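You operate a simulated robot arm through the tools that you are given. There is no shell and no other tool. Be economical: measure what you need, move in short steps, check, and stop when the job is done.

Carry out the task below with a simulated two-armed robot. There is one attempt and no reset: what you move stays moved.

TASK
Slide the white cable's three clips to slot 6 and bring the throttle play back to 3 mm.
Fine: leave the other clips and adjusters as they are.

The check looks at the end state, three seconds after you hand in, the way a careful person would. Anything else that was tipped, shoved, dropped, spilled or broken makes it a failure.

THE ROBOT
Two 6-joint arms with two-finger parallel grippers on one trunk, on a base that drives. Base frame: it is fixed to the floor where the robot stands at the start and does not move with it; the origin is under the middle of the robot, x ahead of it, y to its left, z up. Units: mm, degrees, N and s.
The left shoulder is at the start at [80, 216, 1571], the right one opposite. With the tool pointing down near the work surface each hand reaches from about 100 to 360 mm from the robot's upright axis, wherever it stands, measured 20 degrees to its own side. Places, roughly: brake adjuster [400, -200, 500]; clutch adjuster [500, 100, 500]; gear adjuster [500, -100, 500]; left black clip [600, 100, 1000]; left orange clip [700, 0, 1000]; left white clip [800, 0, 1000]; middle black clip [500, -200, 1000]; middle orange clip [600, -200, 1000]; middle white clip [700, -200, 1000]; right black clip [500, -400, 1000]; right orange clip [500, -400, 1000]; right white clip [600, -400, 1000]; throttle adjuster [400, -300, 500]. Payload 3.43 kg a hand.
Tool frame (each hand has its own): the origin (TCP) lies between the finger pads and is the grasp point; the fingertips stand 30 mm ahead of it; z points along the fingers, y is the line along which they close. The gripper opens to 94 mm. The fingers are 28 mm wide and 10 mm thick; the gripper's body (50 by 96 mm) begins 55 mm behind the TCP.
Orientation is that of the tool frame in the base frame, as [roll, pitch, yaw] about the fixed x, y, z axes, in that order (R = Rz(yaw) Ry(pitch) Rx(roll)). With the fingers straight down and closing along the base's y, the tool's x points along the base's -x, its y along +y and its z along -z.

THE INTERFACE
- The arms move only by the tool send_rows. It takes "left_increments", "right_increments" or both (then of equal length, played together; a hand with none holds still); each is a list of rows, each an object of numbers (a shift or turn left out is 0, a gripper value left out holds the last): "rx", "ry", "rz": the turn, a rotation vector about the tool's x, y, z in degrees; "x", "y", "z": the shift along the tool's x, y, z in mm; "fingers": the opening, from 0 (shut) to 1 (fully open). In form: [{"rx": .., "ry": .., "rz": .., "x": .., "y": .., "z": .., "fingers": ..}, ...]. A call has 1 to 12 rows; each row shifts and turns the commanded pose from where the row before left it, along the tool's axes as they then stand. Each row takes 0.2 s and may step no farther than 50 mm and 8.6 degrees from the row before; otherwise, or with a gripper value out of range, the whole call is refused. A pose out of reach is approached as far as the arm can. The call stops where the force on the tool passes 60 N (or 10 N more than at its start, if that is more) or the arm is blocked; 0.2 s more then pass. Each finger travels about 72 mm/s and halts on what it meets, pressing with about 41 N; the grip force reading is that of the motor and also rises with nothing between the fingers. The clock runs only during rows and for 0.2 s after the last one: add rows that do not move to give the fingers time. The reply holds the time, the measured pose of the TCP, the force on the tool along the base axes, the opening and the grip force, in the units named above and with some noise, with the torque about the TCP (base axes, N m) and any sound that the robot's microphone picked up.
- Cameras (640 x 400 px; columns grow to the right, rows downward): "scene" is now at [83.6, -32, 1711.1]; the picture's right is [-0.52, -0.86, 0.00], its down [-0.76, 0.46, -0.46] and it looks along [0.39, -0.24, -0.89] (base axes); focal length 294 px, centre (320, 200). "left" rides on the left gripper at [76, -14, -103] in its tool frame; the picture's right is [0.18, 0.98, 0.00], its down [-0.75, 0.14, -0.64] and it looks along [-0.63, 0.12, 0.77] (tool axes); focal length 243 px, centre (320, 200). "right" rides on the right gripper at [76, 14, -103] in its tool frame; the picture's right is [-0.18, 0.98, 0.00], its down [-0.75, -0.14, -0.64] and it looks along [-0.63, -0.12, 0.77] (tool axes); focal length 243 px, centre (320, 200). There is no depth. A picture from a camera that has moved, and an enlarged one, comes with that camera's place and axes in the base frame and with its lens.
- get_image(camera): a new picture of that camera. No time passes.
- slide_trunk(by): slides the trunk up (or, below 0, down) by that many mm; the arms and the scene camera ride with it, the base frame stays. It gives what a move gives, with no picture.
- base_move(legs): drives the robot by 1 to 6 legs, each [ahead, left, turn to the left] in mm, mm and degrees, along the robot's own axes; the way and the turn of a leg run together, so that a leg with both is an arc; at most 1500 mm and 180 degrees a leg. The arms and the cameras ride along, it lands a little off, and it stops where it bumps. It gives what a move gives.
- pan_tilt(pan, tilt): turns the head with the scene camera to pan (to the left, within 86 degrees either way) and tilt (down, from -29 to 69), counted from straight ahead of the robot. It gives what a move gives.
- enlarge(camera, box): a new picture of the part [left, top, right, bottom] of that camera's present view, enlarged. No time passes.
- hand_in(): hands the job in; it is judged then, once.

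Go step by step. Nothing tells you exact positions but the pictures and the camera data: compare them with the known pose of the tool, close in by small moves and look again before you grip or let go. The budget is 120 turns and 92 pictures, counting those below and the enlarged ones. Unless the task says otherwise, let go and move clear before handing in, and close with one line.

The tools are called after "Request:" as name(argument=value, ...) on one line, values as JSON. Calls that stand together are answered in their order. send_rows: Moves the arms, as the interface text tells. Its arguments: {"type":"object","properties":{"left_increments":{"type":"array","items":{"type":"object","properties":{"rx":{"type":"number"},"ry":{"type":"number"},"rz":{"type":"number"},"x":{"type":"number"},"y":{"type":"number"},"z":{"type":"number"},"fingers":{"type":"number"}}}},"right_increments":{"type":"array","items":{"type":"object","properties":{"rx":{"type":"number"},"ry":{"type":"number"},"rz":{"type":"number"},"x":{"type":"number"},"y":{"type":"number"},"z":{"type":"number"},"fingers":{"type":"number"}}}}},"required":[]} The other tools are called the same way: slide_trunk (by) slides the trunk up or down; base_move (legs) drives the base; pan_tilt (pan, tilt) turns the head that bears the scene camera; get_image (camera) takes a picture; enlarge (camera, box) takes an enlarged picture of a part of a camera's view; hand_in () hands the job in.

At the start:

```text
time: 0.0
left_ee_pos: [458.9, 41.4, 999.2]
left_tool_rot: [180.0, 0.1, -180.0]
left_contact_force: [0.8, -0.2, -0.1]
left_moment: [-0.04, 0.02, 0.0]
left_gripper_width: 93.9
left_grip_force: 0.0
right_ee_pos: [337.8, -313.3, 1000.2]
right_tool_rot: [180.0, 0.0, -179.9]
right_contact_force: [0.1, 0.0, -1.0]
right_moment: [-0.04, 0.03, 0.0]
right_gripper_width: 94.0
right_grip_force: 0.0
trunk travel left (down, up): [-801.0, 39.0]
robot x, y, heading: [0.6, 0.8, 0.0]
head pan, tilt: [-31.1, 62.9]
```

scene: 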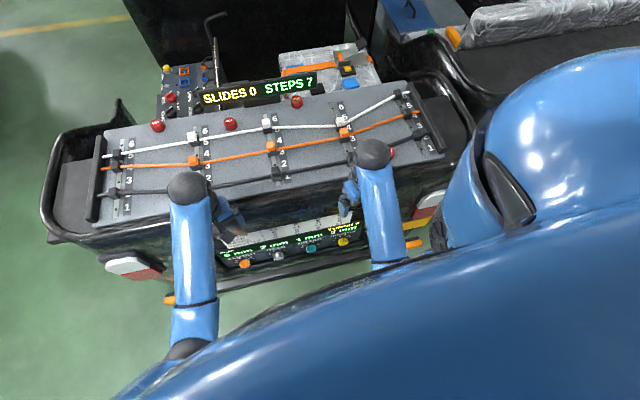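
right: 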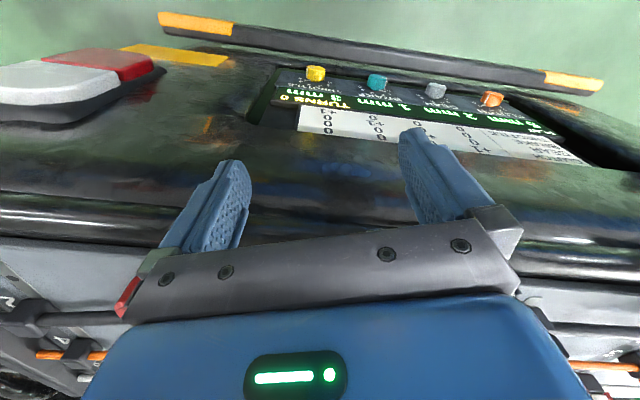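
left: 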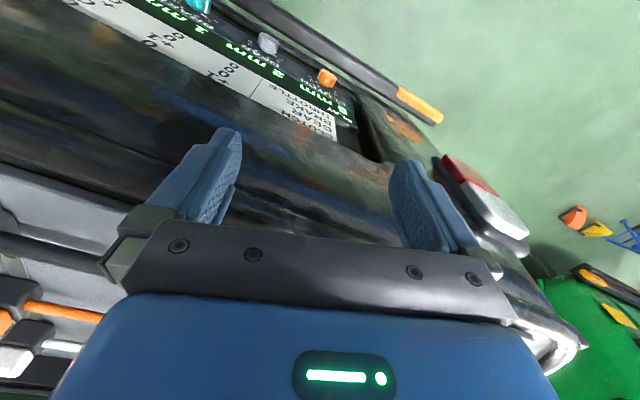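

I see a sloped board with white, orange and black cables through clips in numbered slots, and a lower panel with coloured adjusters and displays. I'll look closer before moving anything.

Request:
enlarge(camera="scene", box=[80, 60, 280, 230])

Request:
enlarge(camera="scene", box=[250, 60, 450, 190])

Request:
enlarge(camera="right", box=[230, 40, 600, 180])

Request:
enlarge(camera="scene", box=[200, 190, 420, 290])

```text
2.35 times, centred on (180, 145) of scene
camera zoom: at [83.6, -32.0, 1711.1], right [-0.52, -0.86, 0.0], down [-0.76, 0.46, -0.46], along [0.39, -0.24, -0.89], focal length 692 px, centre (649, 329)
```

zoom: 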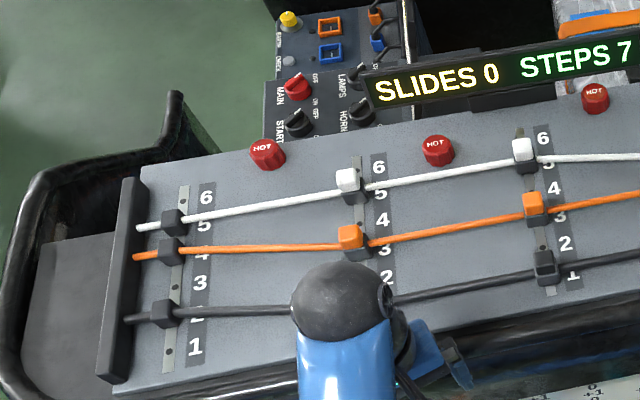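

```text
3.08 times, centred on (350, 125) of scene
camera zoom: at [83.6, -32.0, 1711.1], right [-0.52, -0.86, 0.0], down [-0.76, 0.46, -0.46], along [0.39, -0.24, -0.89], focal length 905 px, centre (228, 431)
```

zoom: 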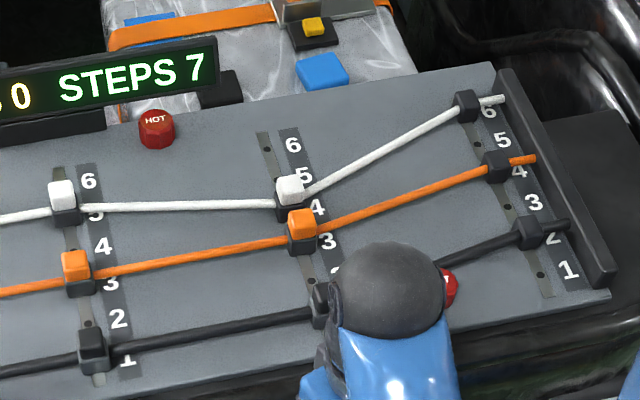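

```text
1.73 times, centred on (415, 110) of right
camera zoom: at [260.9, -297.8, 1102.2], right [0.18, 0.98, 0.0], down [0.75, -0.14, 0.64], along [0.63, -0.12, -0.77], focal length 420 px, centre (156, 356)
```

zoom: 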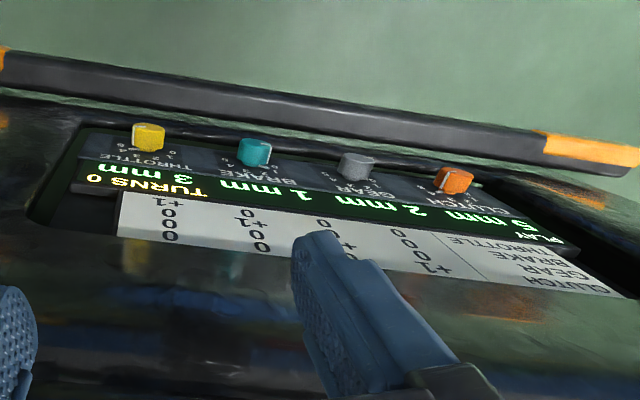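

```text
2.91 times, centred on (310, 240) of scene
camera zoom: at [83.6, -32.0, 1711.1], right [-0.52, -0.86, 0.0], down [-0.76, 0.46, -0.46], along [0.39, -0.24, -0.89], focal length 856 px, centre (349, 84)
```

zoom: 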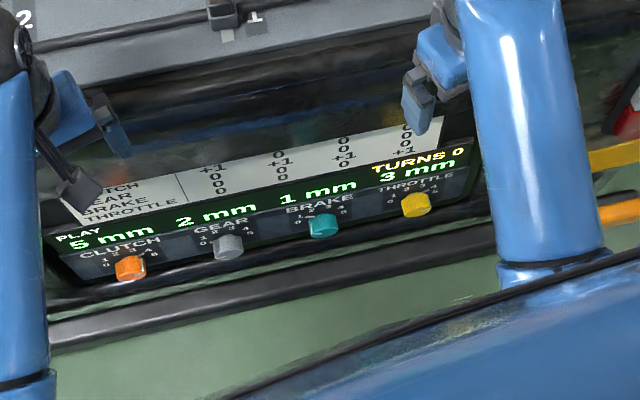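

The three white clips sit around slot 5, with red "HOT" knobs beyond them. The throttle reads 3 mm now, and there is a coupling table beside the adjusters. I'll raise both arms for clearance and get a better view.

Request:
send_rows(left_increments=[{"z": -45}, {"z": -45}, {"z": -45}, {}], right_increments=[{"z": -45}, {"z": -45}, {"z": -45}, {}])

Request:
pan_tilt(pan=-18, tilt=45)

Request:
get_image(camera="scene")

Request:
get_image(camera="right")

```text
time: 1.0
left_ee_pos: [492.9, 23.7, 1034.0]
left_tool_rot: [179.9, 0.1, -179.9]
left_contact_force: [0.2, 0.0, 1.2]
left_moment: [-0.03, 0.01, 0.03]
left_gripper_width: 94.2
left_grip_force: 0.1
left hand out of reach, approached as far as the arm can: row 1, 2, 3
right_ee_pos: [337.9, -311.8, 1003.8]
right_tool_rot: [-179.8, 0.2, 180.0]
right_contact_force: [0.7, -0.1, 0.5]
right_moment: [-0.01, -0.02, 0.01]
right_gripper_width: 94.0
right_grip_force: 0.0
right hand out of reach, approached as far as the arm can: row 1, 2, 3
trunk travel left (down, up): [-801.0, 39.0]
robot x, y, heading: [0.2, -0.9, -0.0]
head pan, tilt: [-31.1, 62.9]
```

```text
time: 1.8
left_ee_pos: [493.4, 24.3, 1034.8]
left_tool_rot: [-179.9, 0.1, -180.0]
left_contact_force: [0.0, -0.1, -0.5]
left_moment: [0.0, -0.04, 0.02]
left_gripper_width: 93.9
left_grip_force: 0.0
right_ee_pos: [337.7, -311.6, 1003.3]
right_tool_rot: [-180.0, 0.3, -180.0]
right_contact_force: [0.0, 0.2, 0.0]
right_moment: [-0.02, 0.02, 0.0]
right_gripper_width: 94.1
right_grip_force: 0.0
trunk travel left (down, up): [-801.0, 39.0]
robot x, y, heading: [-0.3, -0.9, -0.1]
head pan, tilt: [-18.0, 45.0]
```

```text
84 pictures are left
camera scene: at [106.5, -24.4, 1733.8], right [-0.31, -0.95, 0.0], down [-0.67, 0.22, -0.71], along [0.67, -0.22, -0.71], focal length 294 px, centre (320, 200)
```

scene: 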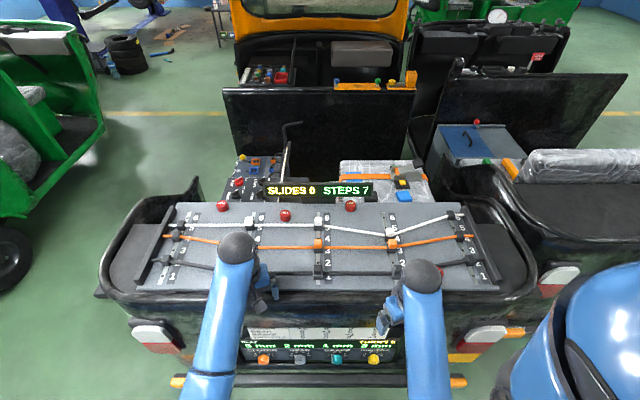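

```text
83 pictures are left
camera right: at [259.1, -297.0, 1105.9], right [0.18, 0.98, 0.0], down [0.75, -0.14, 0.64], along [0.63, -0.12, -0.76], focal length 243 px, centre (320, 200)
```

right: 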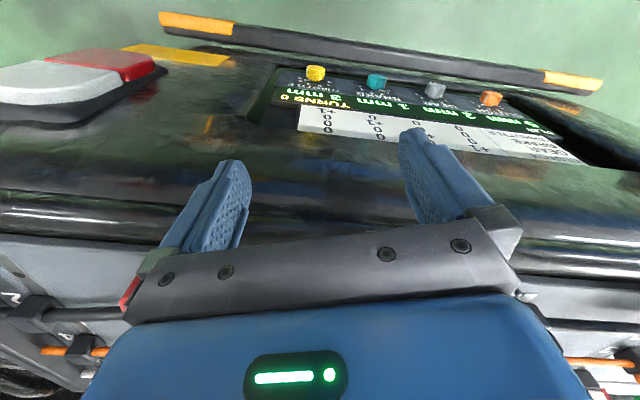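

The board sits on the back of a vehicle, yawed about -18°. Here is a closer look at the slots and the table.

Request:
enlarge(camera="scene", box=[130, 180, 330, 305])

Request:
enlarge(camera="scene", box=[310, 180, 510, 305])

Request:
enlarge(camera="scene", box=[230, 310, 410, 390])

```text
3.20 times, centred on (230, 242) of scene
camera zoom: at [106.5, -24.4, 1733.8], right [-0.31, -0.95, 0.0], down [-0.67, 0.22, -0.71], along [0.67, -0.22, -0.71], focal length 941 px, centre (608, 64)
```

zoom: 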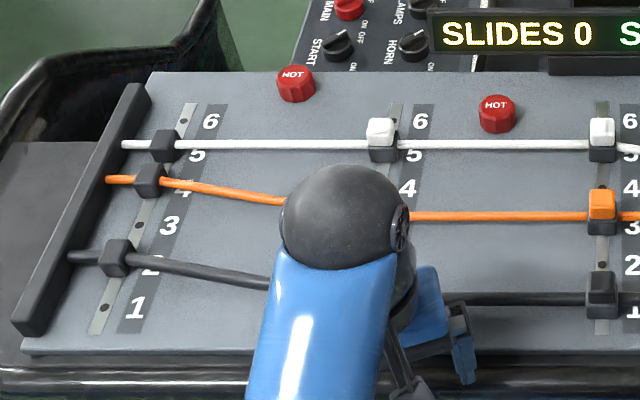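

```text
3.20 times, centred on (410, 242) of scene
camera zoom: at [106.5, -24.4, 1733.8], right [-0.31, -0.95, 0.0], down [-0.67, 0.22, -0.71], along [0.67, -0.22, -0.71], focal length 941 px, centre (32, 64)
```

zoom: 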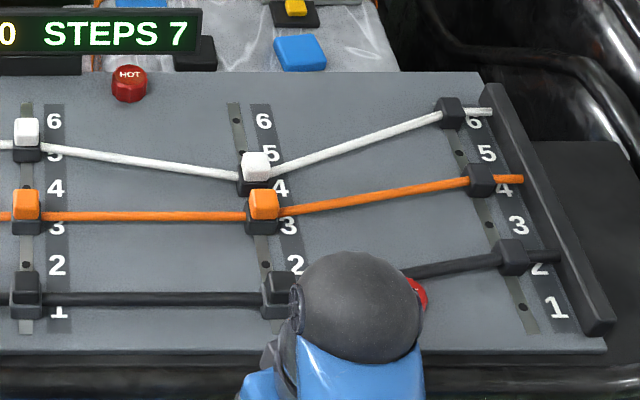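

```text
3.56 times, centred on (320, 350) of scene
camera zoom: at [106.5, -24.4, 1733.8], right [-0.31, -0.95, 0.0], down [-0.67, 0.22, -0.71], along [0.67, -0.22, -0.71], focal length 1046 px, centre (320, -333)
```

zoom: 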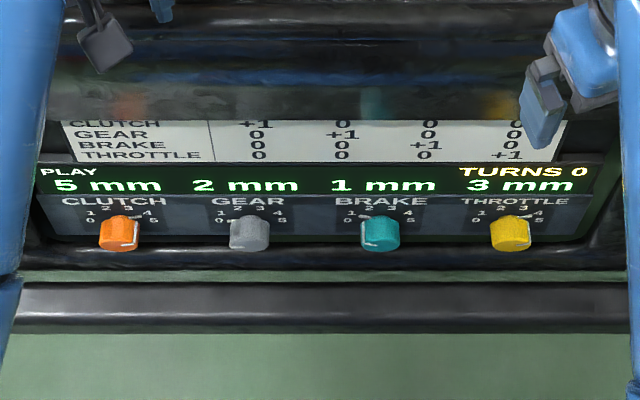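

The board looks flat, about 1 m wide, with slots roughly 43 mm apart. White is at 5, 5 and 4, and the throttle at 3 mm. I'll raise the trunk and test how far the hands reach up and out.

Request:
slide_trunk(by=39)

Request:
send_rows(left_increments=[{"x": -20, "z": -40}, {"x": -20, "z": -40}, {}], right_increments=[{"x": -40, "z": -30}, {"x": -40, "z": -30}, {}])

```text
time: 2.6
left_ee_pos: [493.3, 23.9, 1073.8]
left_tool_rot: [-180.0, 0.1, 180.0]
left_contact_force: [-0.4, -0.4, 0.0]
left_moment: [-0.02, 0.01, 0.01]
left_gripper_width: 93.9
left_grip_force: 0.1
right_ee_pos: [337.6, -313.0, 1042.7]
right_tool_rot: [-179.9, 0.1, -180.0]
right_contact_force: [0.7, -0.3, -0.2]
right_moment: [0.01, 0.01, 0.02]
right_gripper_width: 93.8
right_grip_force: 0.0
trunk travel left (down, up): [-840.0, 0.0]
robot x, y, heading: [-1.8, 1.5, 0.1]
head pan, tilt: [-18.0, 45.0]
```

```text
time: 3.4
left_ee_pos: [556.4, 15.3, 1111.7]
left_tool_rot: [-179.9, 0.3, 179.9]
left_contact_force: [0.0, -0.6, -0.3]
left_moment: [0.01, 0.03, -0.01]
left_gripper_width: 94.1
left_grip_force: 0.0
left hand out of reach, approached as far as the arm can: row 1, 2
right_ee_pos: [420.2, -313.4, 1045.6]
right_tool_rot: [-179.9, 0.3, 180.0]
right_contact_force: [-0.5, -0.7, 0.1]
right_moment: [0.02, 0.0, 0.03]
right_gripper_width: 94.1
right_grip_force: 0.0
right hand out of reach, approached as far as the arm can: row 1, 2
trunk travel left (down, up): [-840.0, 0.0]
robot x, y, heading: [0.5, 2.1, 0.1]
head pan, tilt: [-18.0, 45.0]
```

Hands gain height as they go outward. I'll test the outward reach at safe height.

Request:
send_rows(left_increments=[{"x": -45}, {"x": -45}, {"x": -45}, {"x": -45}, {}])

Request:
get_image(camera="left")

Request:
get_image(camera="scene")

```text
time: 4.6
left_ee_pos: [708.7, 19.6, 1116.4]
left_tool_rot: [-179.9, 0.2, 179.9]
left_contact_force: [0.1, -0.2, -1.1]
left_moment: [-0.04, -0.01, -0.05]
left_gripper_width: 93.9
left_grip_force: 0.0
left hand out of reach, approached as far as the arm can: row 4
right_ee_pos: [420.6, -313.3, 1044.9]
right_tool_rot: [-179.9, 0.3, 180.0]
right_contact_force: [0.2, 0.2, -0.1]
right_moment: [0.01, 0.0, 0.03]
right_gripper_width: 93.7
right_grip_force: 0.1
trunk travel left (down, up): [-840.0, 0.0]
robot x, y, heading: [4.3, -0.1, -0.1]
head pan, tilt: [-18.0, 45.0]
```

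```text
79 pictures are left
camera left: at [632.6, 6.6, 1218.0], right [-0.18, 0.98, 0.0], down [0.75, 0.14, 0.64], along [0.63, 0.12, -0.77], focal length 243 px, centre (320, 200)
```

left: 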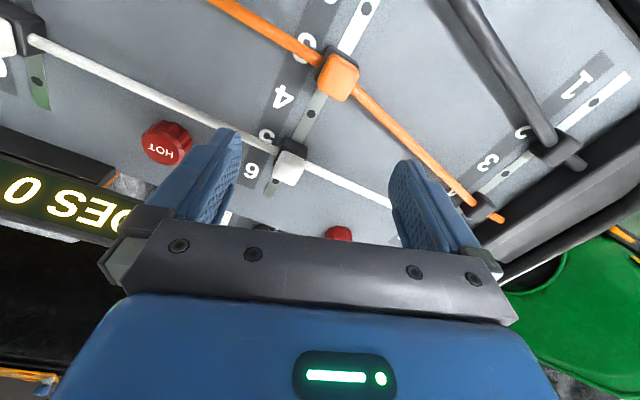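

```text
78 pictures are left
camera scene: at [107.3, -24.1, 1772.8], right [-0.31, -0.95, 0.0], down [-0.67, 0.22, -0.71], along [0.67, -0.22, -0.71], focal length 294 px, centre (320, 200)
```

scene: 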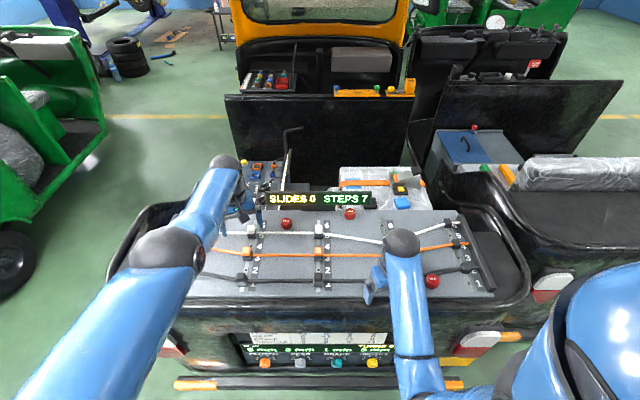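

Triangulation puts the left white clip near [762, 0, 1016], middle near [695, -209] and right near [585, -410]. Slot 6 is about 42 or 84 mm further back along the rails. I'll pull the left hand in, then turn the base square to the board and go a little ahead.

Request:
send_rows(left_increments=[{"x": 45}, {"x": 45}, {"x": 45}, {"x": 20}, {}])

Request:
base_move(legs=[[0, 0, -18.2]])

Request:
base_move(legs=[[60, 15, 0]])

Request:
pan_tilt(pan=0, tilt=50)

Request:
get_image(camera="scene")

```text
time: 5.8
left_ee_pos: [558.3, 18.4, 1110.0]
left_tool_rot: [180.0, 0.0, -180.0]
left_contact_force: [0.3, 0.5, -0.3]
left_moment: [0.01, 0.05, 0.02]
left_gripper_width: 94.0
left_grip_force: 0.0
left hand out of reach, approached as far as the arm can: row 4
right_ee_pos: [420.5, -312.8, 1045.5]
right_tool_rot: [-179.9, 0.2, 180.0]
right_contact_force: [0.3, 0.8, 0.4]
right_moment: [0.02, 0.02, 0.01]
right_gripper_width: 93.9
right_grip_force: 0.1
trunk travel left (down, up): [-840.0, 0.0]
robot x, y, heading: [-1.4, 7.8, -0.1]
head pan, tilt: [-18.0, 45.0]
```

```text
time: 7.2
left_ee_pos: [535.8, -156.6, 1111.5]
left_tool_rot: [-180.0, 0.1, 161.8]
left_contact_force: [0.0, 0.8, -0.1]
left_moment: [0.02, -0.03, 0.0]
left_gripper_width: 94.2
left_grip_force: 0.0
right_ee_pos: [303.3, -427.7, 1046.2]
right_tool_rot: [-179.9, 0.3, 161.8]
right_contact_force: [-0.3, -0.4, 0.5]
right_moment: [0.01, 0.02, -0.01]
right_gripper_width: 94.2
right_grip_force: 0.0
trunk travel left (down, up): [-840.0, 0.0]
robot x, y, heading: [-1.2, 0.5, -18.1]
head pan, tilt: [-18.0, 45.0]
```

```text
time: 8.2
left_ee_pos: [585.3, -160.1, 1115.8]
left_tool_rot: [180.0, 0.7, 161.7]
left_contact_force: [-1.1, 0.6, 1.3]
left_moment: [0.01, -0.05, -0.01]
left_gripper_width: 93.9
left_grip_force: 0.0
right_ee_pos: [351.9, -432.0, 1049.2]
right_tool_rot: [-179.9, 0.8, 161.8]
right_contact_force: [-1.3, -0.8, 0.2]
right_moment: [-0.03, -0.06, 0.0]
right_gripper_width: 94.1
right_grip_force: 0.0
trunk travel left (down, up): [-840.0, 0.0]
robot x, y, heading: [63.2, -6.2, -18.1]
head pan, tilt: [-18.0, 45.0]
```

```text
time: 9.0
left_ee_pos: [592.8, -161.4, 1112.6]
left_tool_rot: [-180.0, 0.2, 161.9]
left_contact_force: [-0.4, 0.8, 0.3]
left_moment: [0.0, -0.02, 0.02]
left_gripper_width: 94.0
left_grip_force: 0.0
right_ee_pos: [359.7, -433.0, 1046.3]
right_tool_rot: [-179.9, 0.4, 161.8]
right_contact_force: [-0.5, 0.1, 0.1]
right_moment: [0.0, -0.03, 0.0]
right_gripper_width: 93.9
right_grip_force: 0.0
trunk travel left (down, up): [-840.0, 0.0]
robot x, y, heading: [62.4, -3.4, -17.9]
head pan, tilt: [0.0, 50.0]
```

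```text
77 pictures are left
camera scene: at [157.1, -37.1, 1766.3], right [-0.31, -0.95, 0.0], down [-0.73, 0.24, -0.64], along [0.61, -0.2, -0.76], focal length 294 px, centre (320, 200)
```

scene: 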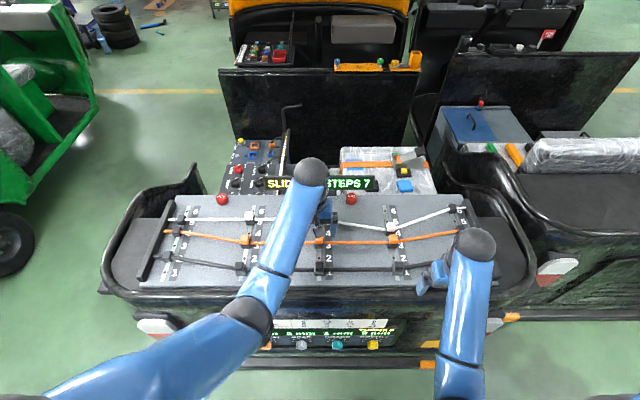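

I want to see the gap between my base and the vehicle's bar before creeping further.

Request:
pan_tilt(pan=0, tilt=69)

Request:
get_image(camera="scene")

```text
time: 9.8
left_ee_pos: [595.8, -160.1, 1109.7]
left_tool_rot: [-179.8, 0.1, 161.8]
left_contact_force: [0.2, -0.5, -0.6]
left_moment: [0.02, -0.02, -0.02]
left_gripper_width: 93.9
left_grip_force: 0.1
right_ee_pos: [363.1, -433.4, 1045.8]
right_tool_rot: [-179.9, 0.2, 161.8]
right_contact_force: [0.4, 0.3, 0.0]
right_moment: [0.03, 0.02, -0.01]
right_gripper_width: 94.1
right_grip_force: 0.1
trunk travel left (down, up): [-840.0, 0.0]
robot x, y, heading: [64.7, -3.8, -18.1]
head pan, tilt: [0.0, 68.8]
```

```text
76 pictures are left
camera scene: at [142.1, -30.8, 1744.0], right [-0.31, -0.95, 0.0], down [-0.89, 0.29, -0.36], along [0.34, -0.11, -0.93], focal length 294 px, centre (320, 200)
```

scene: 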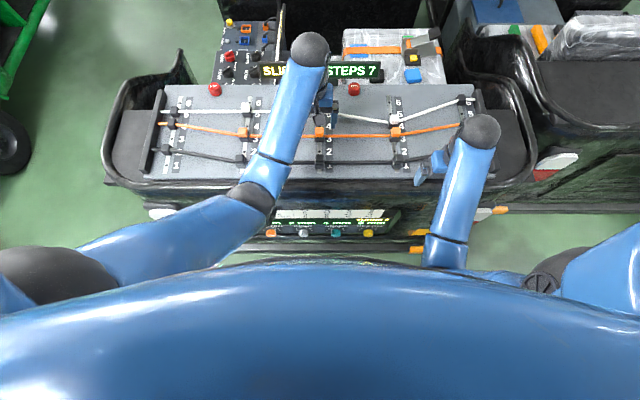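

The chest hides the base, so I'll creep ahead just 45 mm for reach margin.

Request:
base_move(legs=[[45, 0, 0]])

Request:
pan_tilt(pan=0, tilt=58)

```text
time: 10.8
left_ee_pos: [629.2, -173.3, 1116.3]
left_tool_rot: [180.0, 0.6, 161.8]
left_contact_force: [-0.9, 0.2, 0.4]
left_moment: [-0.08, -0.05, 0.0]
left_gripper_width: 94.1
left_grip_force: 0.2
right_ee_pos: [395.4, -444.3, 1049.5]
right_tool_rot: [-179.9, 0.7, 161.9]
right_contact_force: [-0.4, 0.8, -0.6]
right_moment: [-0.04, -0.08, -0.02]
right_gripper_width: 93.9
right_grip_force: 0.1
trunk travel left (down, up): [-840.0, 0.0]
robot x, y, heading: [102.9, -16.8, -18.4]
head pan, tilt: [0.0, 68.8]
```

```text
time: 11.5
left_ee_pos: [633.9, -173.2, 1113.0]
left_tool_rot: [180.0, 0.3, 161.8]
left_contact_force: [-2.4, -1.0, -0.2]
left_moment: [0.01, -0.02, 0.01]
left_gripper_width: 94.1
left_grip_force: 0.1
right_ee_pos: [398.7, -445.0, 1047.6]
right_tool_rot: [-179.8, 0.4, 161.8]
right_contact_force: [-0.3, -0.6, 0.2]
right_moment: [-0.01, -0.01, 0.02]
right_gripper_width: 94.1
right_grip_force: 0.0
trunk travel left (down, up): [-840.0, 0.0]
robot x, y, heading: [104.2, -18.1, -18.1]
head pan, tilt: [0.0, 58.0]
```

Base is clear. I'll move the left hand laterally over the left white clip's rail for a close look.

Request:
send_rows(left_increments=[{"y": 50}, {"y": 50}, {"y": 50}, {"y": 50}, {}])

Request:
get_image(camera="left")

Request:
get_image(camera="right")

```text
time: 12.7
left_ee_pos: [709.6, 9.5, 1091.7]
left_tool_rot: [180.0, 0.1, 161.8]
left_contact_force: [-0.3, 0.4, -0.2]
left_moment: [-0.02, 0.05, 0.02]
left_gripper_width: 94.2
left_grip_force: 0.1
left hand out of reach, approached as far as the arm can: row 1, 2, 3
right_ee_pos: [404.3, -447.1, 1046.2]
right_tool_rot: [-179.9, 0.2, 161.8]
right_contact_force: [-0.3, 0.6, 0.3]
right_moment: [0.0, -0.02, 0.02]
right_gripper_width: 94.2
right_grip_force: 0.1
trunk travel left (down, up): [-840.0, 0.0]
robot x, y, heading: [99.3, -17.4, -18.2]
head pan, tilt: [0.0, 58.0]
```

```text
75 pictures are left
camera left: at [632.2, 21.2, 1193.4], right [0.13, 0.99, 0.0], down [0.76, -0.1, 0.64], along [0.64, -0.09, -0.76], focal length 243 px, centre (320, 200)
```

left: 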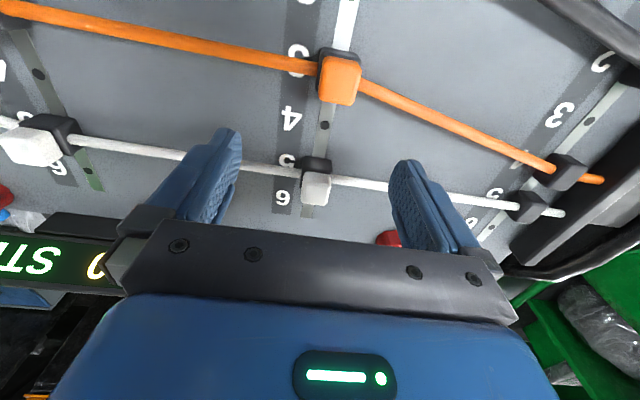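

```text
74 pictures are left
camera right: at [334.2, -408.4, 1147.5], right [0.48, 0.88, 0.0], down [0.67, -0.37, 0.64], along [0.56, -0.31, -0.76], focal length 243 px, centre (320, 200)
```

right: 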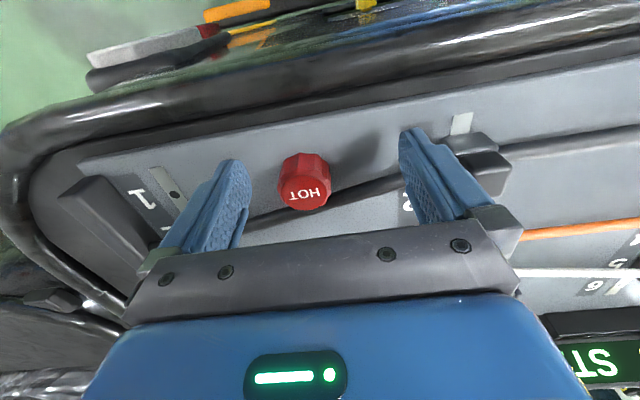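

Request:
enlarge(camera="left", box=[250, 130, 390, 230])

Request:
enlarge(camera="left", box=[0, 90, 140, 190])

```text
4.00 times, centred on (320, 180) of left
camera zoom: at [632.2, 21.2, 1193.4], right [0.13, 0.99, 0.0], down [0.76, -0.1, 0.64], along [0.64, -0.09, -0.76], focal length 970 px, centre (320, 280)
```

zoom: 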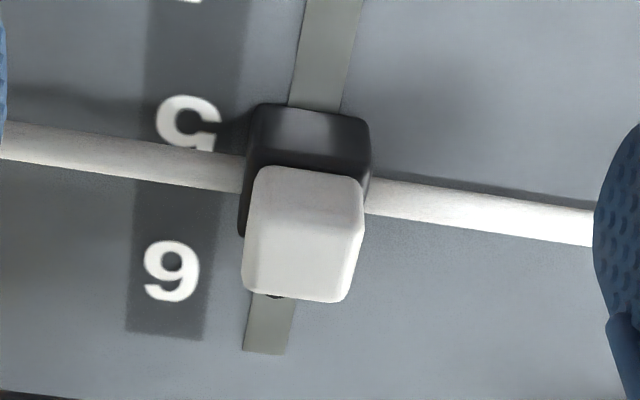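

```text
4.00 times, centred on (70, 140) of left
camera zoom: at [632.2, 21.2, 1193.4], right [0.13, 0.99, 0.0], down [0.76, -0.1, 0.64], along [0.64, -0.09, -0.76], focal length 970 px, centre (1320, 440)
```

zoom: 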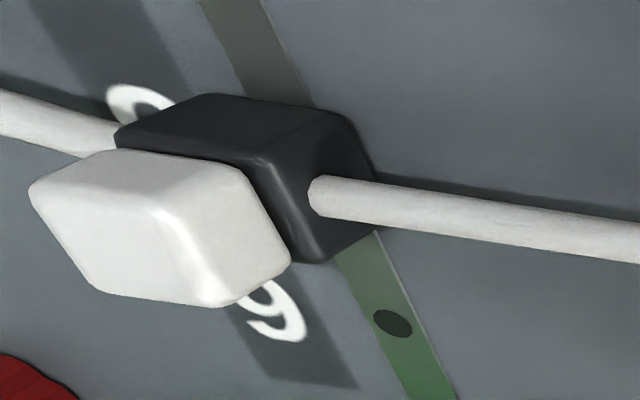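

Each clip is a black base (the cable runs through it) with a white cap on top, so I can pinch the cap from the sides above the cable. Left cap centre is about [769, -2, 1018]; I'll move over it with half-open fingers and look.

Request:
send_rows(left_increments=[{"x": -30, "y": 4, "fingers": 0.55}, {"x": -29, "y": 4}, {}, {}])

Request:
get_image(camera="left")

```text
time: 13.7
left_ee_pos: [766.6, -0.8, 1092.8]
left_tool_rot: [180.0, 0.2, 161.8]
left_contact_force: [-0.1, -0.6, 0.6]
left_moment: [0.02, -0.02, 0.02]
left_gripper_width: 51.6
left_grip_force: 0.1
right_ee_pos: [402.0, -446.2, 1045.6]
right_tool_rot: [-179.9, 0.3, 161.8]
right_contact_force: [0.0, 0.1, -1.6]
right_moment: [0.02, 0.01, -0.03]
right_gripper_width: 94.0
right_grip_force: 0.1
trunk travel left (down, up): [-840.0, 0.0]
robot x, y, heading: [103.8, -18.8, -18.4]
head pan, tilt: [0.0, 58.0]
```

```text
71 pictures are left
camera left: at [689.9, 9.9, 1195.0], right [0.13, 0.99, 0.0], down [0.76, -0.1, 0.64], along [0.64, -0.09, -0.77], focal length 243 px, centre (320, 200)
```

left: 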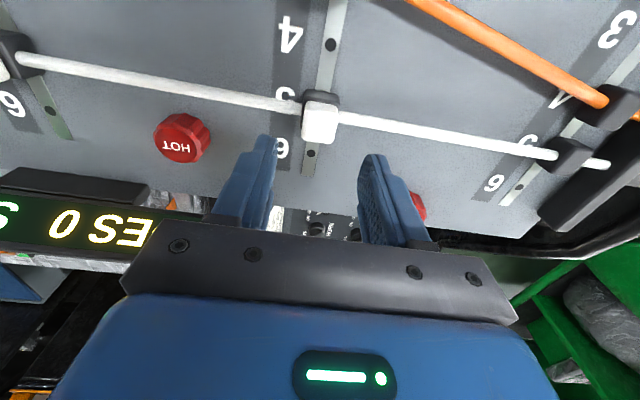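

Request:
enlarge(camera="left", box=[240, 70, 400, 190])

```text
3.33 times, centred on (320, 130) of left
camera zoom: at [689.9, 9.9, 1195.0], right [0.13, 0.99, 0.0], down [0.76, -0.1, 0.64], along [0.64, -0.09, -0.77], focal length 809 px, centre (320, 433)
```

zoom: 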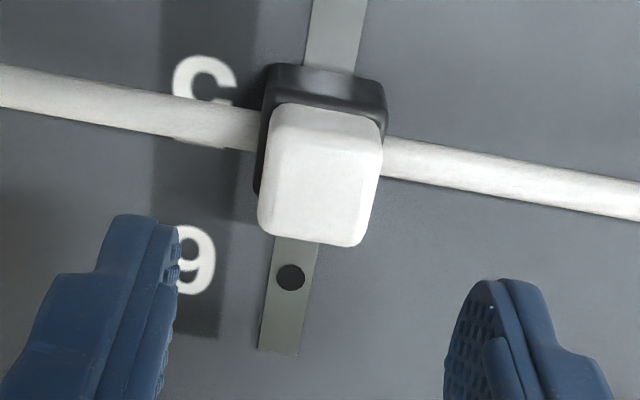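

Refined: cap top is at z≈1033, board at ≈995, clip centre at n≈721 with slot 6 hole 42 mm beyond. I'll back up 8 mm and descend 32 mm, then check.

Request:
send_rows(left_increments=[{"x": 8}, {"z": 16}, {"z": 16}, {}])

Request:
get_image(camera="left")

```text
time: 14.7
left_ee_pos: [761.3, 2.1, 1060.8]
left_tool_rot: [179.9, 0.1, 161.8]
left_contact_force: [0.5, 0.2, 0.3]
left_moment: [0.01, 0.01, -0.02]
left_gripper_width: 51.6
left_grip_force: 0.1
right_ee_pos: [403.9, -447.5, 1045.4]
right_tool_rot: [-179.9, 0.2, 161.9]
right_contact_force: [0.3, 0.7, -0.1]
right_moment: [0.0, 0.01, -0.02]
right_gripper_width: 93.8
right_grip_force: 0.1
trunk travel left (down, up): [-840.0, 0.0]
robot x, y, heading: [106.7, -17.1, -18.3]
head pan, tilt: [0.0, 58.0]
```

```text
69 pictures are left
camera left: at [683.5, 12.2, 1161.7], right [0.13, 0.99, 0.0], down [0.76, -0.1, 0.64], along [0.64, -0.09, -0.77], focal length 243 px, centre (320, 200)
```

left: 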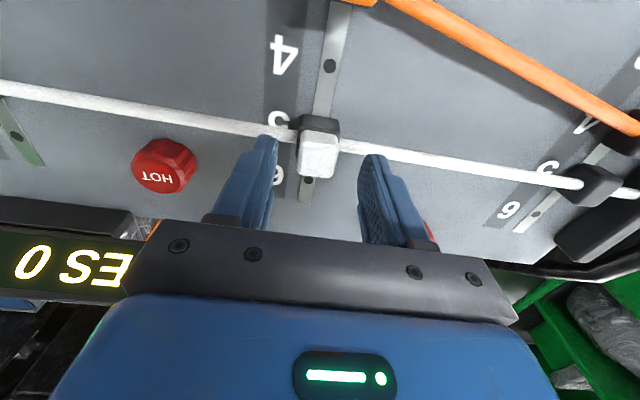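

Aligned with the cap. Lower 12 mm and close gently on it.

Request:
send_rows(left_increments=[{"x": 1, "z": 12}, {}, {"fingers": 0.2}, {}, {}])

Request:
get_image(camera="left")

```text
time: 15.9
left_ee_pos: [759.2, -0.6, 1047.3]
left_tool_rot: [-180.0, 0.0, 161.7]
left_contact_force: [-2.5, -6.9, -2.9]
left_moment: [-0.31, -0.27, 0.25]
left_gripper_width: 23.7
left_grip_force: 44.5
right_ee_pos: [403.1, -448.1, 1045.4]
right_tool_rot: [179.9, 0.2, 161.8]
right_contact_force: [0.1, 0.6, 1.0]
right_moment: [-0.03, -0.02, 0.03]
right_gripper_width: 93.9
right_grip_force: 0.0
trunk travel left (down, up): [-840.0, 0.0]
robot x, y, heading: [101.4, -22.7, -18.2]
head pan, tilt: [0.0, 58.0]
```

```text
68 pictures are left
camera left: at [682.3, 10.5, 1150.1], right [0.13, 0.99, 0.0], down [0.76, -0.1, 0.64], along [0.64, -0.09, -0.77], focal length 243 px, centre (320, 200)
```

left: 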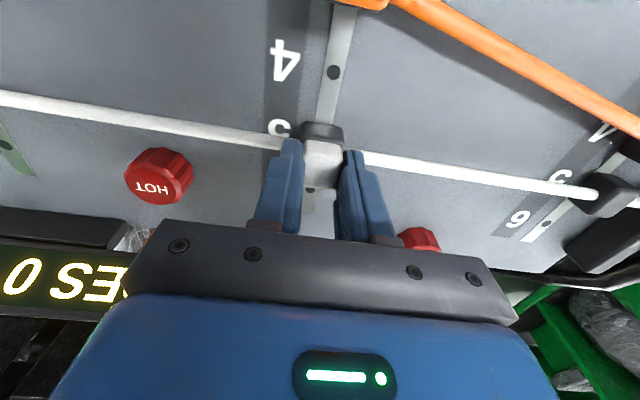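

The cap is held (23.7 mm). Now slide it along the rail toward slot 6 in small steps.

Request:
send_rows(left_increments=[{"x": -8}, {"x": -8}, {"x": -8}, {"x": -8}, {"x": -8}, {}])

Request:
get_image(camera="left")

Request:
get_image(camera="scene")

```text
time: 17.3
left_ee_pos: [798.6, -12.6, 1048.8]
left_tool_rot: [180.0, 0.1, 161.8]
left_contact_force: [-1.0, -8.8, -5.9]
left_moment: [-0.07, 0.33, 0.21]
left_gripper_width: 23.3
left_grip_force: 45.0
right_ee_pos: [403.1, -448.4, 1043.3]
right_tool_rot: [179.9, 0.1, 161.8]
right_contact_force: [-0.3, 0.6, 0.3]
right_moment: [-0.03, 0.02, 0.0]
right_gripper_width: 94.1
right_grip_force: 0.0
trunk travel left (down, up): [-840.0, 0.0]
robot x, y, heading: [102.4, -16.8, -18.4]
head pan, tilt: [0.0, 58.0]
```

```text
67 pictures are left
camera left: at [721.8, -2.5, 1150.1], right [0.13, 0.99, 0.0], down [0.76, -0.1, 0.64], along [0.64, -0.08, -0.77], focal length 243 px, centre (320, 200)
```

left: 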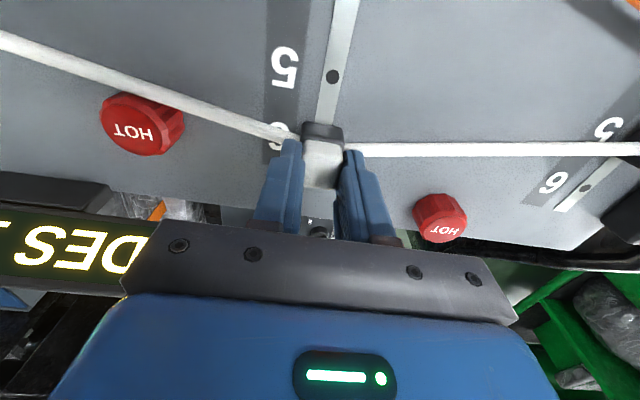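

```text
66 pictures are left
camera scene: at [196.8, -50.8, 1755.6], right [-0.31, -0.95, 0.0], down [-0.81, 0.27, -0.53], along [0.5, -0.16, -0.85], focal length 294 px, centre (320, 200)
```

scene: 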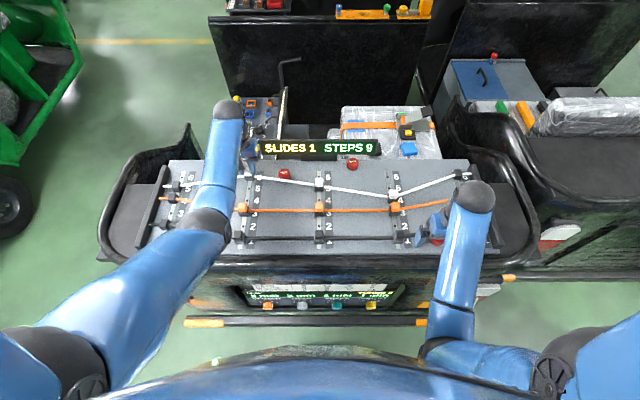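

It slid about 41 mm and the display now reads SLIDES 1. I'll release, rise and check the position against slot 6.

Request:
send_rows(left_increments=[{"fingers": 0.55}, {}, {}, {"z": -20}, {"z": -20}, {"x": 30}, {"x": 30}, {}])

Request:
enlarge(camera="left", box=[240, 90, 400, 210])

Request:
enlarge(camera="scene", box=[220, 130, 420, 255])

```text
time: 19.1
left_ee_pos: [741.1, 7.1, 1088.4]
left_tool_rot: [180.0, 0.1, 161.8]
left_contact_force: [-0.5, 0.3, 0.3]
left_moment: [0.03, -0.03, 0.04]
left_gripper_width: 51.6
left_grip_force: 0.2
right_ee_pos: [404.0, -446.1, 1045.6]
right_tool_rot: [-179.9, 0.2, 161.8]
right_contact_force: [-1.0, 0.0, -0.4]
right_moment: [0.0, 0.0, 0.0]
right_gripper_width: 94.1
right_grip_force: 0.1
trunk travel left (down, up): [-840.0, 0.0]
robot x, y, heading: [99.0, -18.8, -18.1]
head pan, tilt: [0.0, 58.0]
```

```text
3.33 times, centred on (320, 150) of left
camera zoom: at [663.7, 18.4, 1189.6], right [0.13, 0.99, 0.0], down [0.76, -0.1, 0.64], along [0.64, -0.09, -0.77], focal length 809 px, centre (320, 367)
```

zoom: 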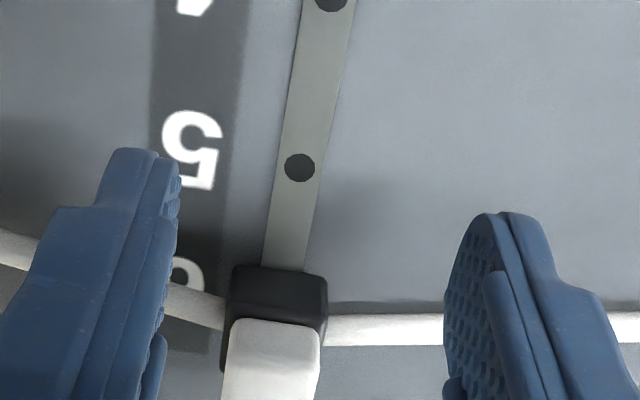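

```text
3.20 times, centred on (320, 192) of scene
camera zoom: at [195.8, -48.4, 1755.7], right [-0.31, -0.95, 0.0], down [-0.81, 0.26, -0.53], along [0.5, -0.17, -0.85], focal length 941 px, centre (320, 224)
```

zoom: 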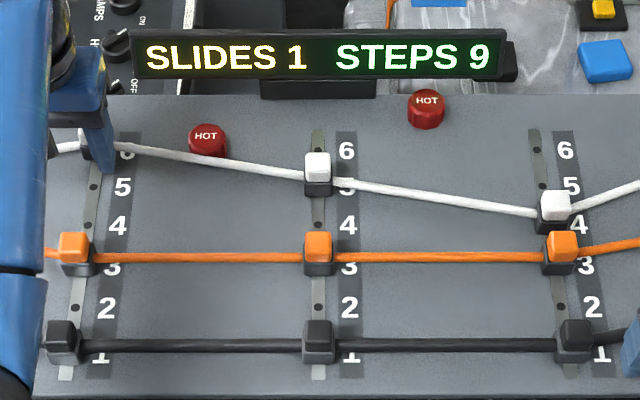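

The left clip is at slot 6. The left HOT knob looks close to the cable's new line, so I'll inspect that before the middle slide.

Request:
enlarge(camera="left", box=[40, 100, 300, 262])

Request:
enlarge(camera="scene", box=[240, 140, 330, 200])

```text
2.46 times, centred on (170, 181) of left
camera zoom: at [663.7, 18.4, 1189.6], right [0.13, 0.99, 0.0], down [0.76, -0.1, 0.64], along [0.64, -0.09, -0.77], focal length 597 px, centre (689, 247)
```

zoom: 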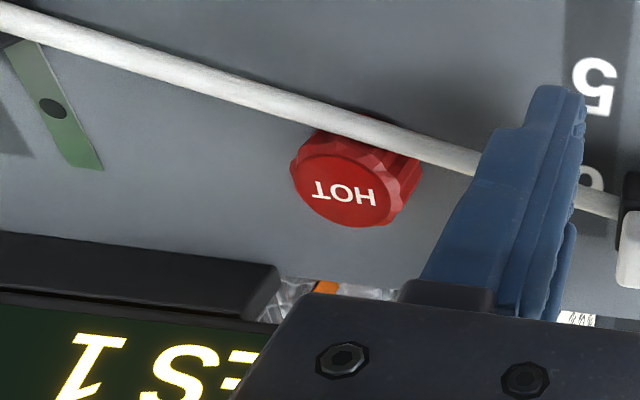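

```text
6.67 times, centred on (285, 170) of scene
camera zoom: at [195.8, -48.4, 1755.7], right [-0.31, -0.95, 0.0], down [-0.81, 0.26, -0.53], along [0.5, -0.17, -0.85], focal length 1961 px, centre (553, 400)
```

zoom: 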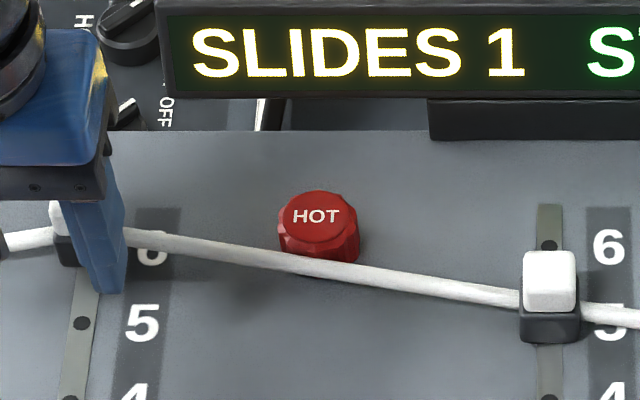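

The knob sits near the slot-6 line, but the task fixes slot 6 for all white clips, so I'll only keep my fingers off it. Next I move the left hand over the middle white clip (n≈722, l≈17).

Request:
send_rows(left_increments=[{"y": -44}, {"y": -44}, {"y": -44}, {"y": -44}, {"y": -44}, {}])

Request:
enlarge(camera="left", box=[200, 80, 440, 230])

```text
time: 20.5
left_ee_pos: [672.1, -201.3, 1087.9]
left_tool_rot: [-180.0, 0.1, 161.7]
left_contact_force: [0.7, -0.4, -0.5]
left_moment: [0.02, 0.0, 0.01]
left_gripper_width: 51.8
left_grip_force: 0.0
right_ee_pos: [403.5, -446.5, 1045.9]
right_tool_rot: [-179.9, 0.1, 161.8]
right_contact_force: [0.3, 0.6, 0.3]
right_moment: [0.01, 0.01, 0.03]
right_gripper_width: 94.1
right_grip_force: 0.1
trunk travel left (down, up): [-840.0, 0.0]
robot x, y, heading: [101.3, -18.3, -18.2]
head pan, tilt: [0.0, 58.0]
```

```text
2.67 times, centred on (320, 155) of left
camera zoom: at [594.3, -191.1, 1190.8], right [0.13, 0.99, 0.0], down [0.76, -0.1, 0.64], along [0.64, -0.09, -0.77], focal length 647 px, centre (320, 320)
```

zoom: 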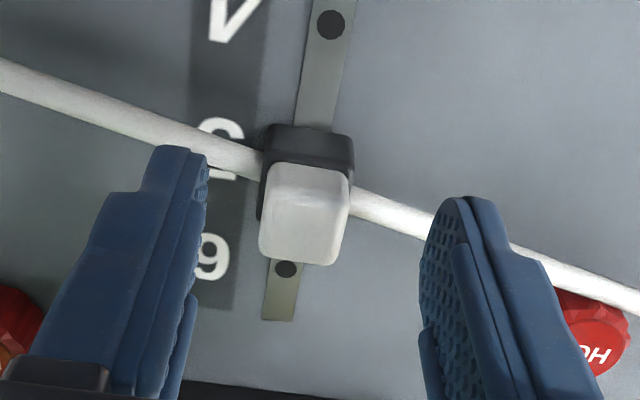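

Same geometry as the left clip: 20 mm ahead and aligned laterally. Move over, descend and grip.

Request:
send_rows(left_increments=[{"x": -20, "y": -1.5}, {"z": 15}, {"z": 15}, {"z": 10}, {}, {"fingers": 0.2}, {}, {}])

Request:
get_image(camera="left")

```text
time: 22.3
left_ee_pos: [691.0, -207.7, 1048.4]
left_tool_rot: [-180.0, 0.1, 161.7]
left_contact_force: [0.4, 1.2, -2.2]
left_moment: [-0.06, -0.26, 0.21]
left_gripper_width: 23.4
left_grip_force: 44.7
right_ee_pos: [403.8, -446.9, 1045.6]
right_tool_rot: [-179.9, 0.1, 161.8]
right_contact_force: [-0.5, -0.1, 0.3]
right_moment: [-0.01, 0.0, 0.0]
right_gripper_width: 94.0
right_grip_force: 0.0
trunk travel left (down, up): [-840.0, 0.0]
robot x, y, heading: [104.0, -19.6, -18.3]
head pan, tilt: [0.0, 58.0]
```

```text
60 pictures are left
camera left: at [613.5, -198.6, 1150.3], right [0.13, 0.99, 0.0], down [0.76, -0.1, 0.64], along [0.64, -0.09, -0.77], focal length 243 px, centre (320, 200)
```

left: 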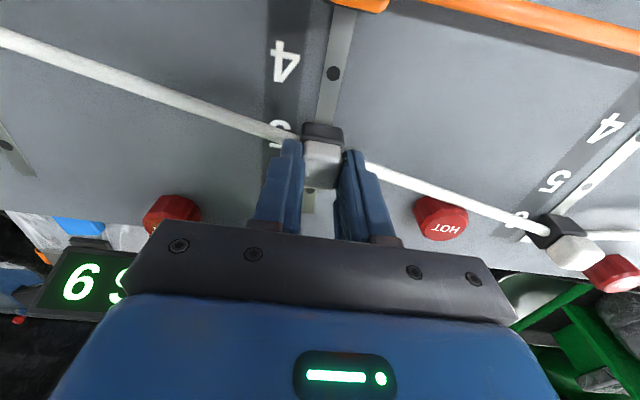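

Cap held; hand clears display and knobs. Slide it one slot back.

Request:
send_rows(left_increments=[{"x": -8}, {"x": -8}, {"x": -8}, {"x": -8}, {"x": -8}, {"x": -1}, {}])

Request:
get_image(camera="left")

Request:
enlarge(camera="scene", box=[220, 130, 420, 255])

```text
time: 23.9
left_ee_pos: [729.9, -222.5, 1048.2]
left_tool_rot: [-179.9, 0.1, 161.8]
left_contact_force: [1.1, 1.0, -1.4]
left_moment: [0.17, 0.26, 0.22]
left_gripper_width: 23.4
left_grip_force: 45.4
right_ee_pos: [404.3, -446.0, 1045.6]
right_tool_rot: [-179.9, 0.2, 161.8]
right_contact_force: [-0.4, 0.2, 0.3]
right_moment: [0.05, 0.02, 0.02]
right_gripper_width: 94.3
right_grip_force: 0.1
trunk travel left (down, up): [-840.0, 0.0]
robot x, y, heading: [102.7, -15.1, -18.1]
head pan, tilt: [0.0, 58.0]
```

```text
59 pictures are left
camera left: at [653.2, -211.4, 1150.4], right [0.13, 0.99, 0.0], down [0.76, -0.1, 0.64], along [0.64, -0.09, -0.77], focal length 243 px, centre (320, 200)
```

left: 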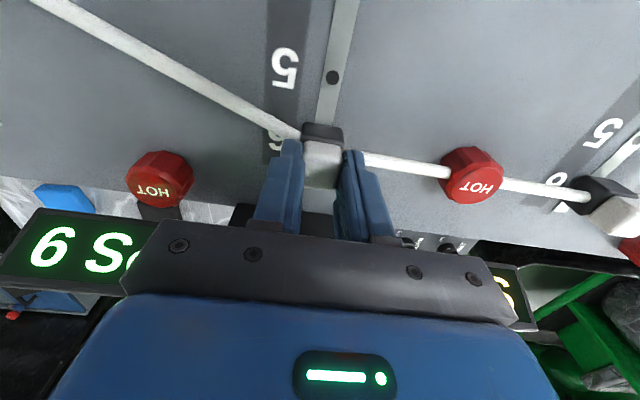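

```text
3.20 times, centred on (320, 192) of scene
camera zoom: at [196.6, -48.3, 1755.7], right [-0.31, -0.95, 0.0], down [-0.81, 0.26, -0.53], along [0.5, -0.17, -0.85], focal length 941 px, centre (320, 224)
```

zoom: 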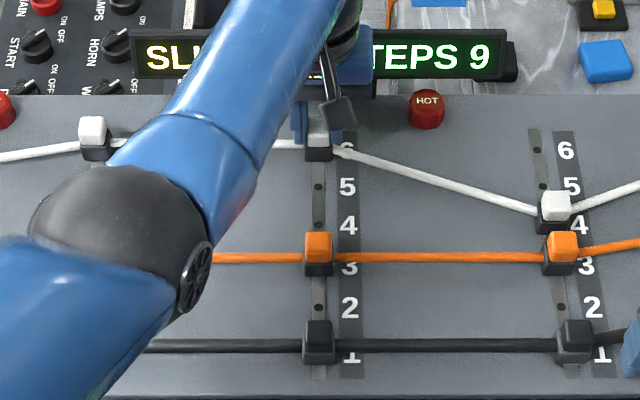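

Middle clip looks to be at slot 6. Release, lift and retract the left hand, then look at the right hand, which has a front HOT knob between its open fingers.

Request:
send_rows(left_increments=[{"fingers": 0.55}, {}, {}, {"z": -20}, {"z": -20}, {"x": 40}, {"x": 40}, {"y": 40}, {"y": 40}, {"y": 40}, {}])

Request:
enlarge(camera="scene", box=[220, 130, 420, 255])

Request:
get_image(camera="right")

Request:
get_image(camera="scene")

```text
time: 26.3
left_ee_pos: [690.5, -82.7, 1088.8]
left_tool_rot: [-179.9, 0.1, 161.9]
left_contact_force: [1.0, 0.6, 1.0]
left_moment: [0.01, -0.01, -0.02]
left_gripper_width: 51.9
left_grip_force: 0.0
right_ee_pos: [403.0, -446.7, 1044.6]
right_tool_rot: [-179.9, 0.2, 161.8]
right_contact_force: [0.0, 0.2, 0.0]
right_moment: [0.0, 0.03, 0.0]
right_gripper_width: 94.0
right_grip_force: 0.0
trunk travel left (down, up): [-840.0, 0.0]
robot x, y, heading: [101.6, -21.3, -18.4]
head pan, tilt: [0.0, 58.0]
```

```text
3.20 times, centred on (320, 192) of scene
camera zoom: at [194.8, -48.8, 1755.8], right [-0.31, -0.95, 0.0], down [-0.81, 0.26, -0.53], along [0.5, -0.16, -0.85], focal length 941 px, centre (320, 224)
```

zoom: 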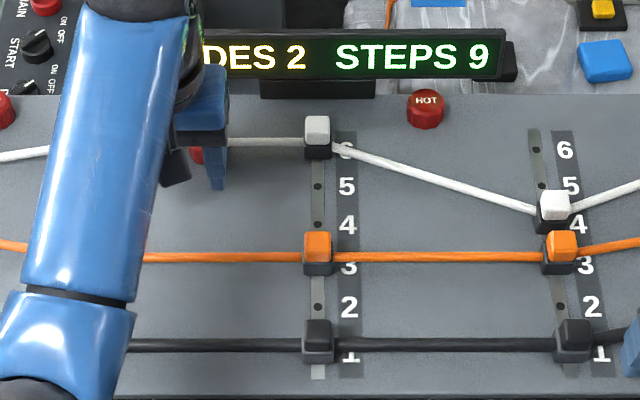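

```text
56 pictures are left
camera right: at [333.3, -408.8, 1147.5], right [0.48, 0.88, 0.0], down [0.67, -0.37, 0.65], along [0.57, -0.31, -0.76], focal length 243 px, centre (320, 200)
```

right: 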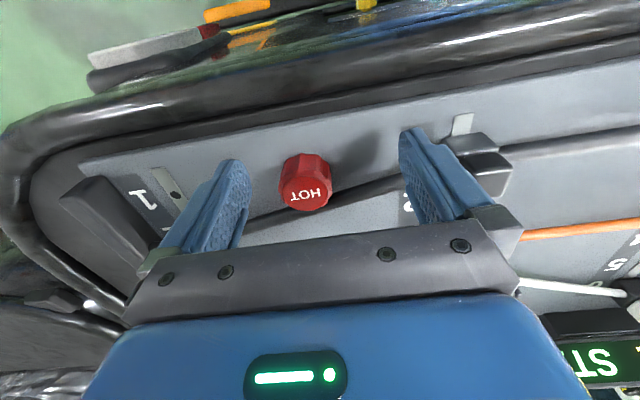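

```text
55 pictures are left
camera scene: at [194.8, -48.8, 1755.8], right [-0.31, -0.95, 0.0], down [-0.81, 0.26, -0.53], along [0.5, -0.16, -0.85], focal length 294 px, centre (320, 200)
```

scene: 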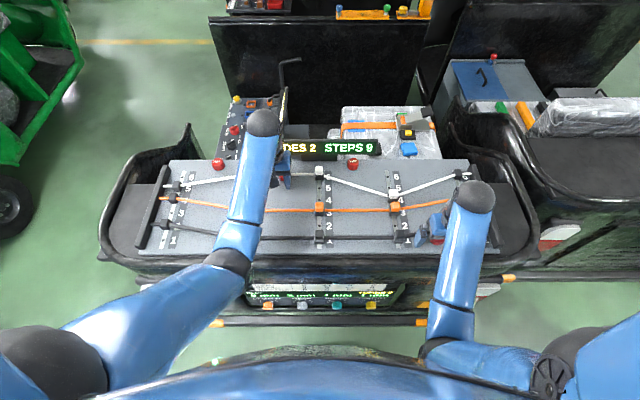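

Middle done (SLIDES 2). Now the right hand goes forward and up, straddling that knob with fingers fully open, and checks.

Request:
send_rows(right_increments=[{"x": -25, "z": -10}, {"x": -25, "z": -10}, {"x": -25, "z": -10}, {"x": -25, "z": -10}, {}])

Request:
get_image(camera="right")

```text
time: 27.5
left_ee_pos: [691.3, -82.3, 1087.9]
left_tool_rot: [-179.9, 0.1, 161.7]
left_contact_force: [1.1, -0.4, -1.2]
left_moment: [0.05, -0.04, 0.02]
left_gripper_width: 51.6
left_grip_force: 0.1
right_ee_pos: [500.8, -479.1, 1074.7]
right_tool_rot: [-179.9, 0.4, 161.8]
right_contact_force: [-0.1, 0.1, 0.0]
right_moment: [0.0, -0.01, -0.03]
right_gripper_width: 94.1
right_grip_force: 0.1
right hand out of reach, approached as far as the arm can: row 1, 2
trunk travel left (down, up): [-840.0, 0.0]
robot x, y, heading: [102.9, -19.2, -18.0]
head pan, tilt: [0.0, 58.0]
```

```text
54 pictures are left
camera right: at [431.3, -440.8, 1176.6], right [0.48, 0.88, 0.0], down [0.67, -0.37, 0.65], along [0.57, -0.31, -0.76], focal length 243 px, centre (320, 200)
```

right: 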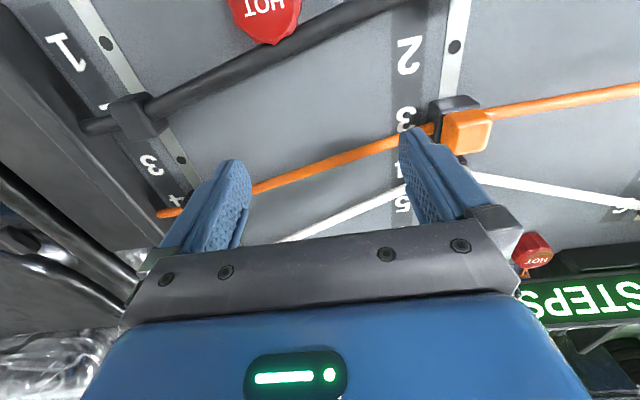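

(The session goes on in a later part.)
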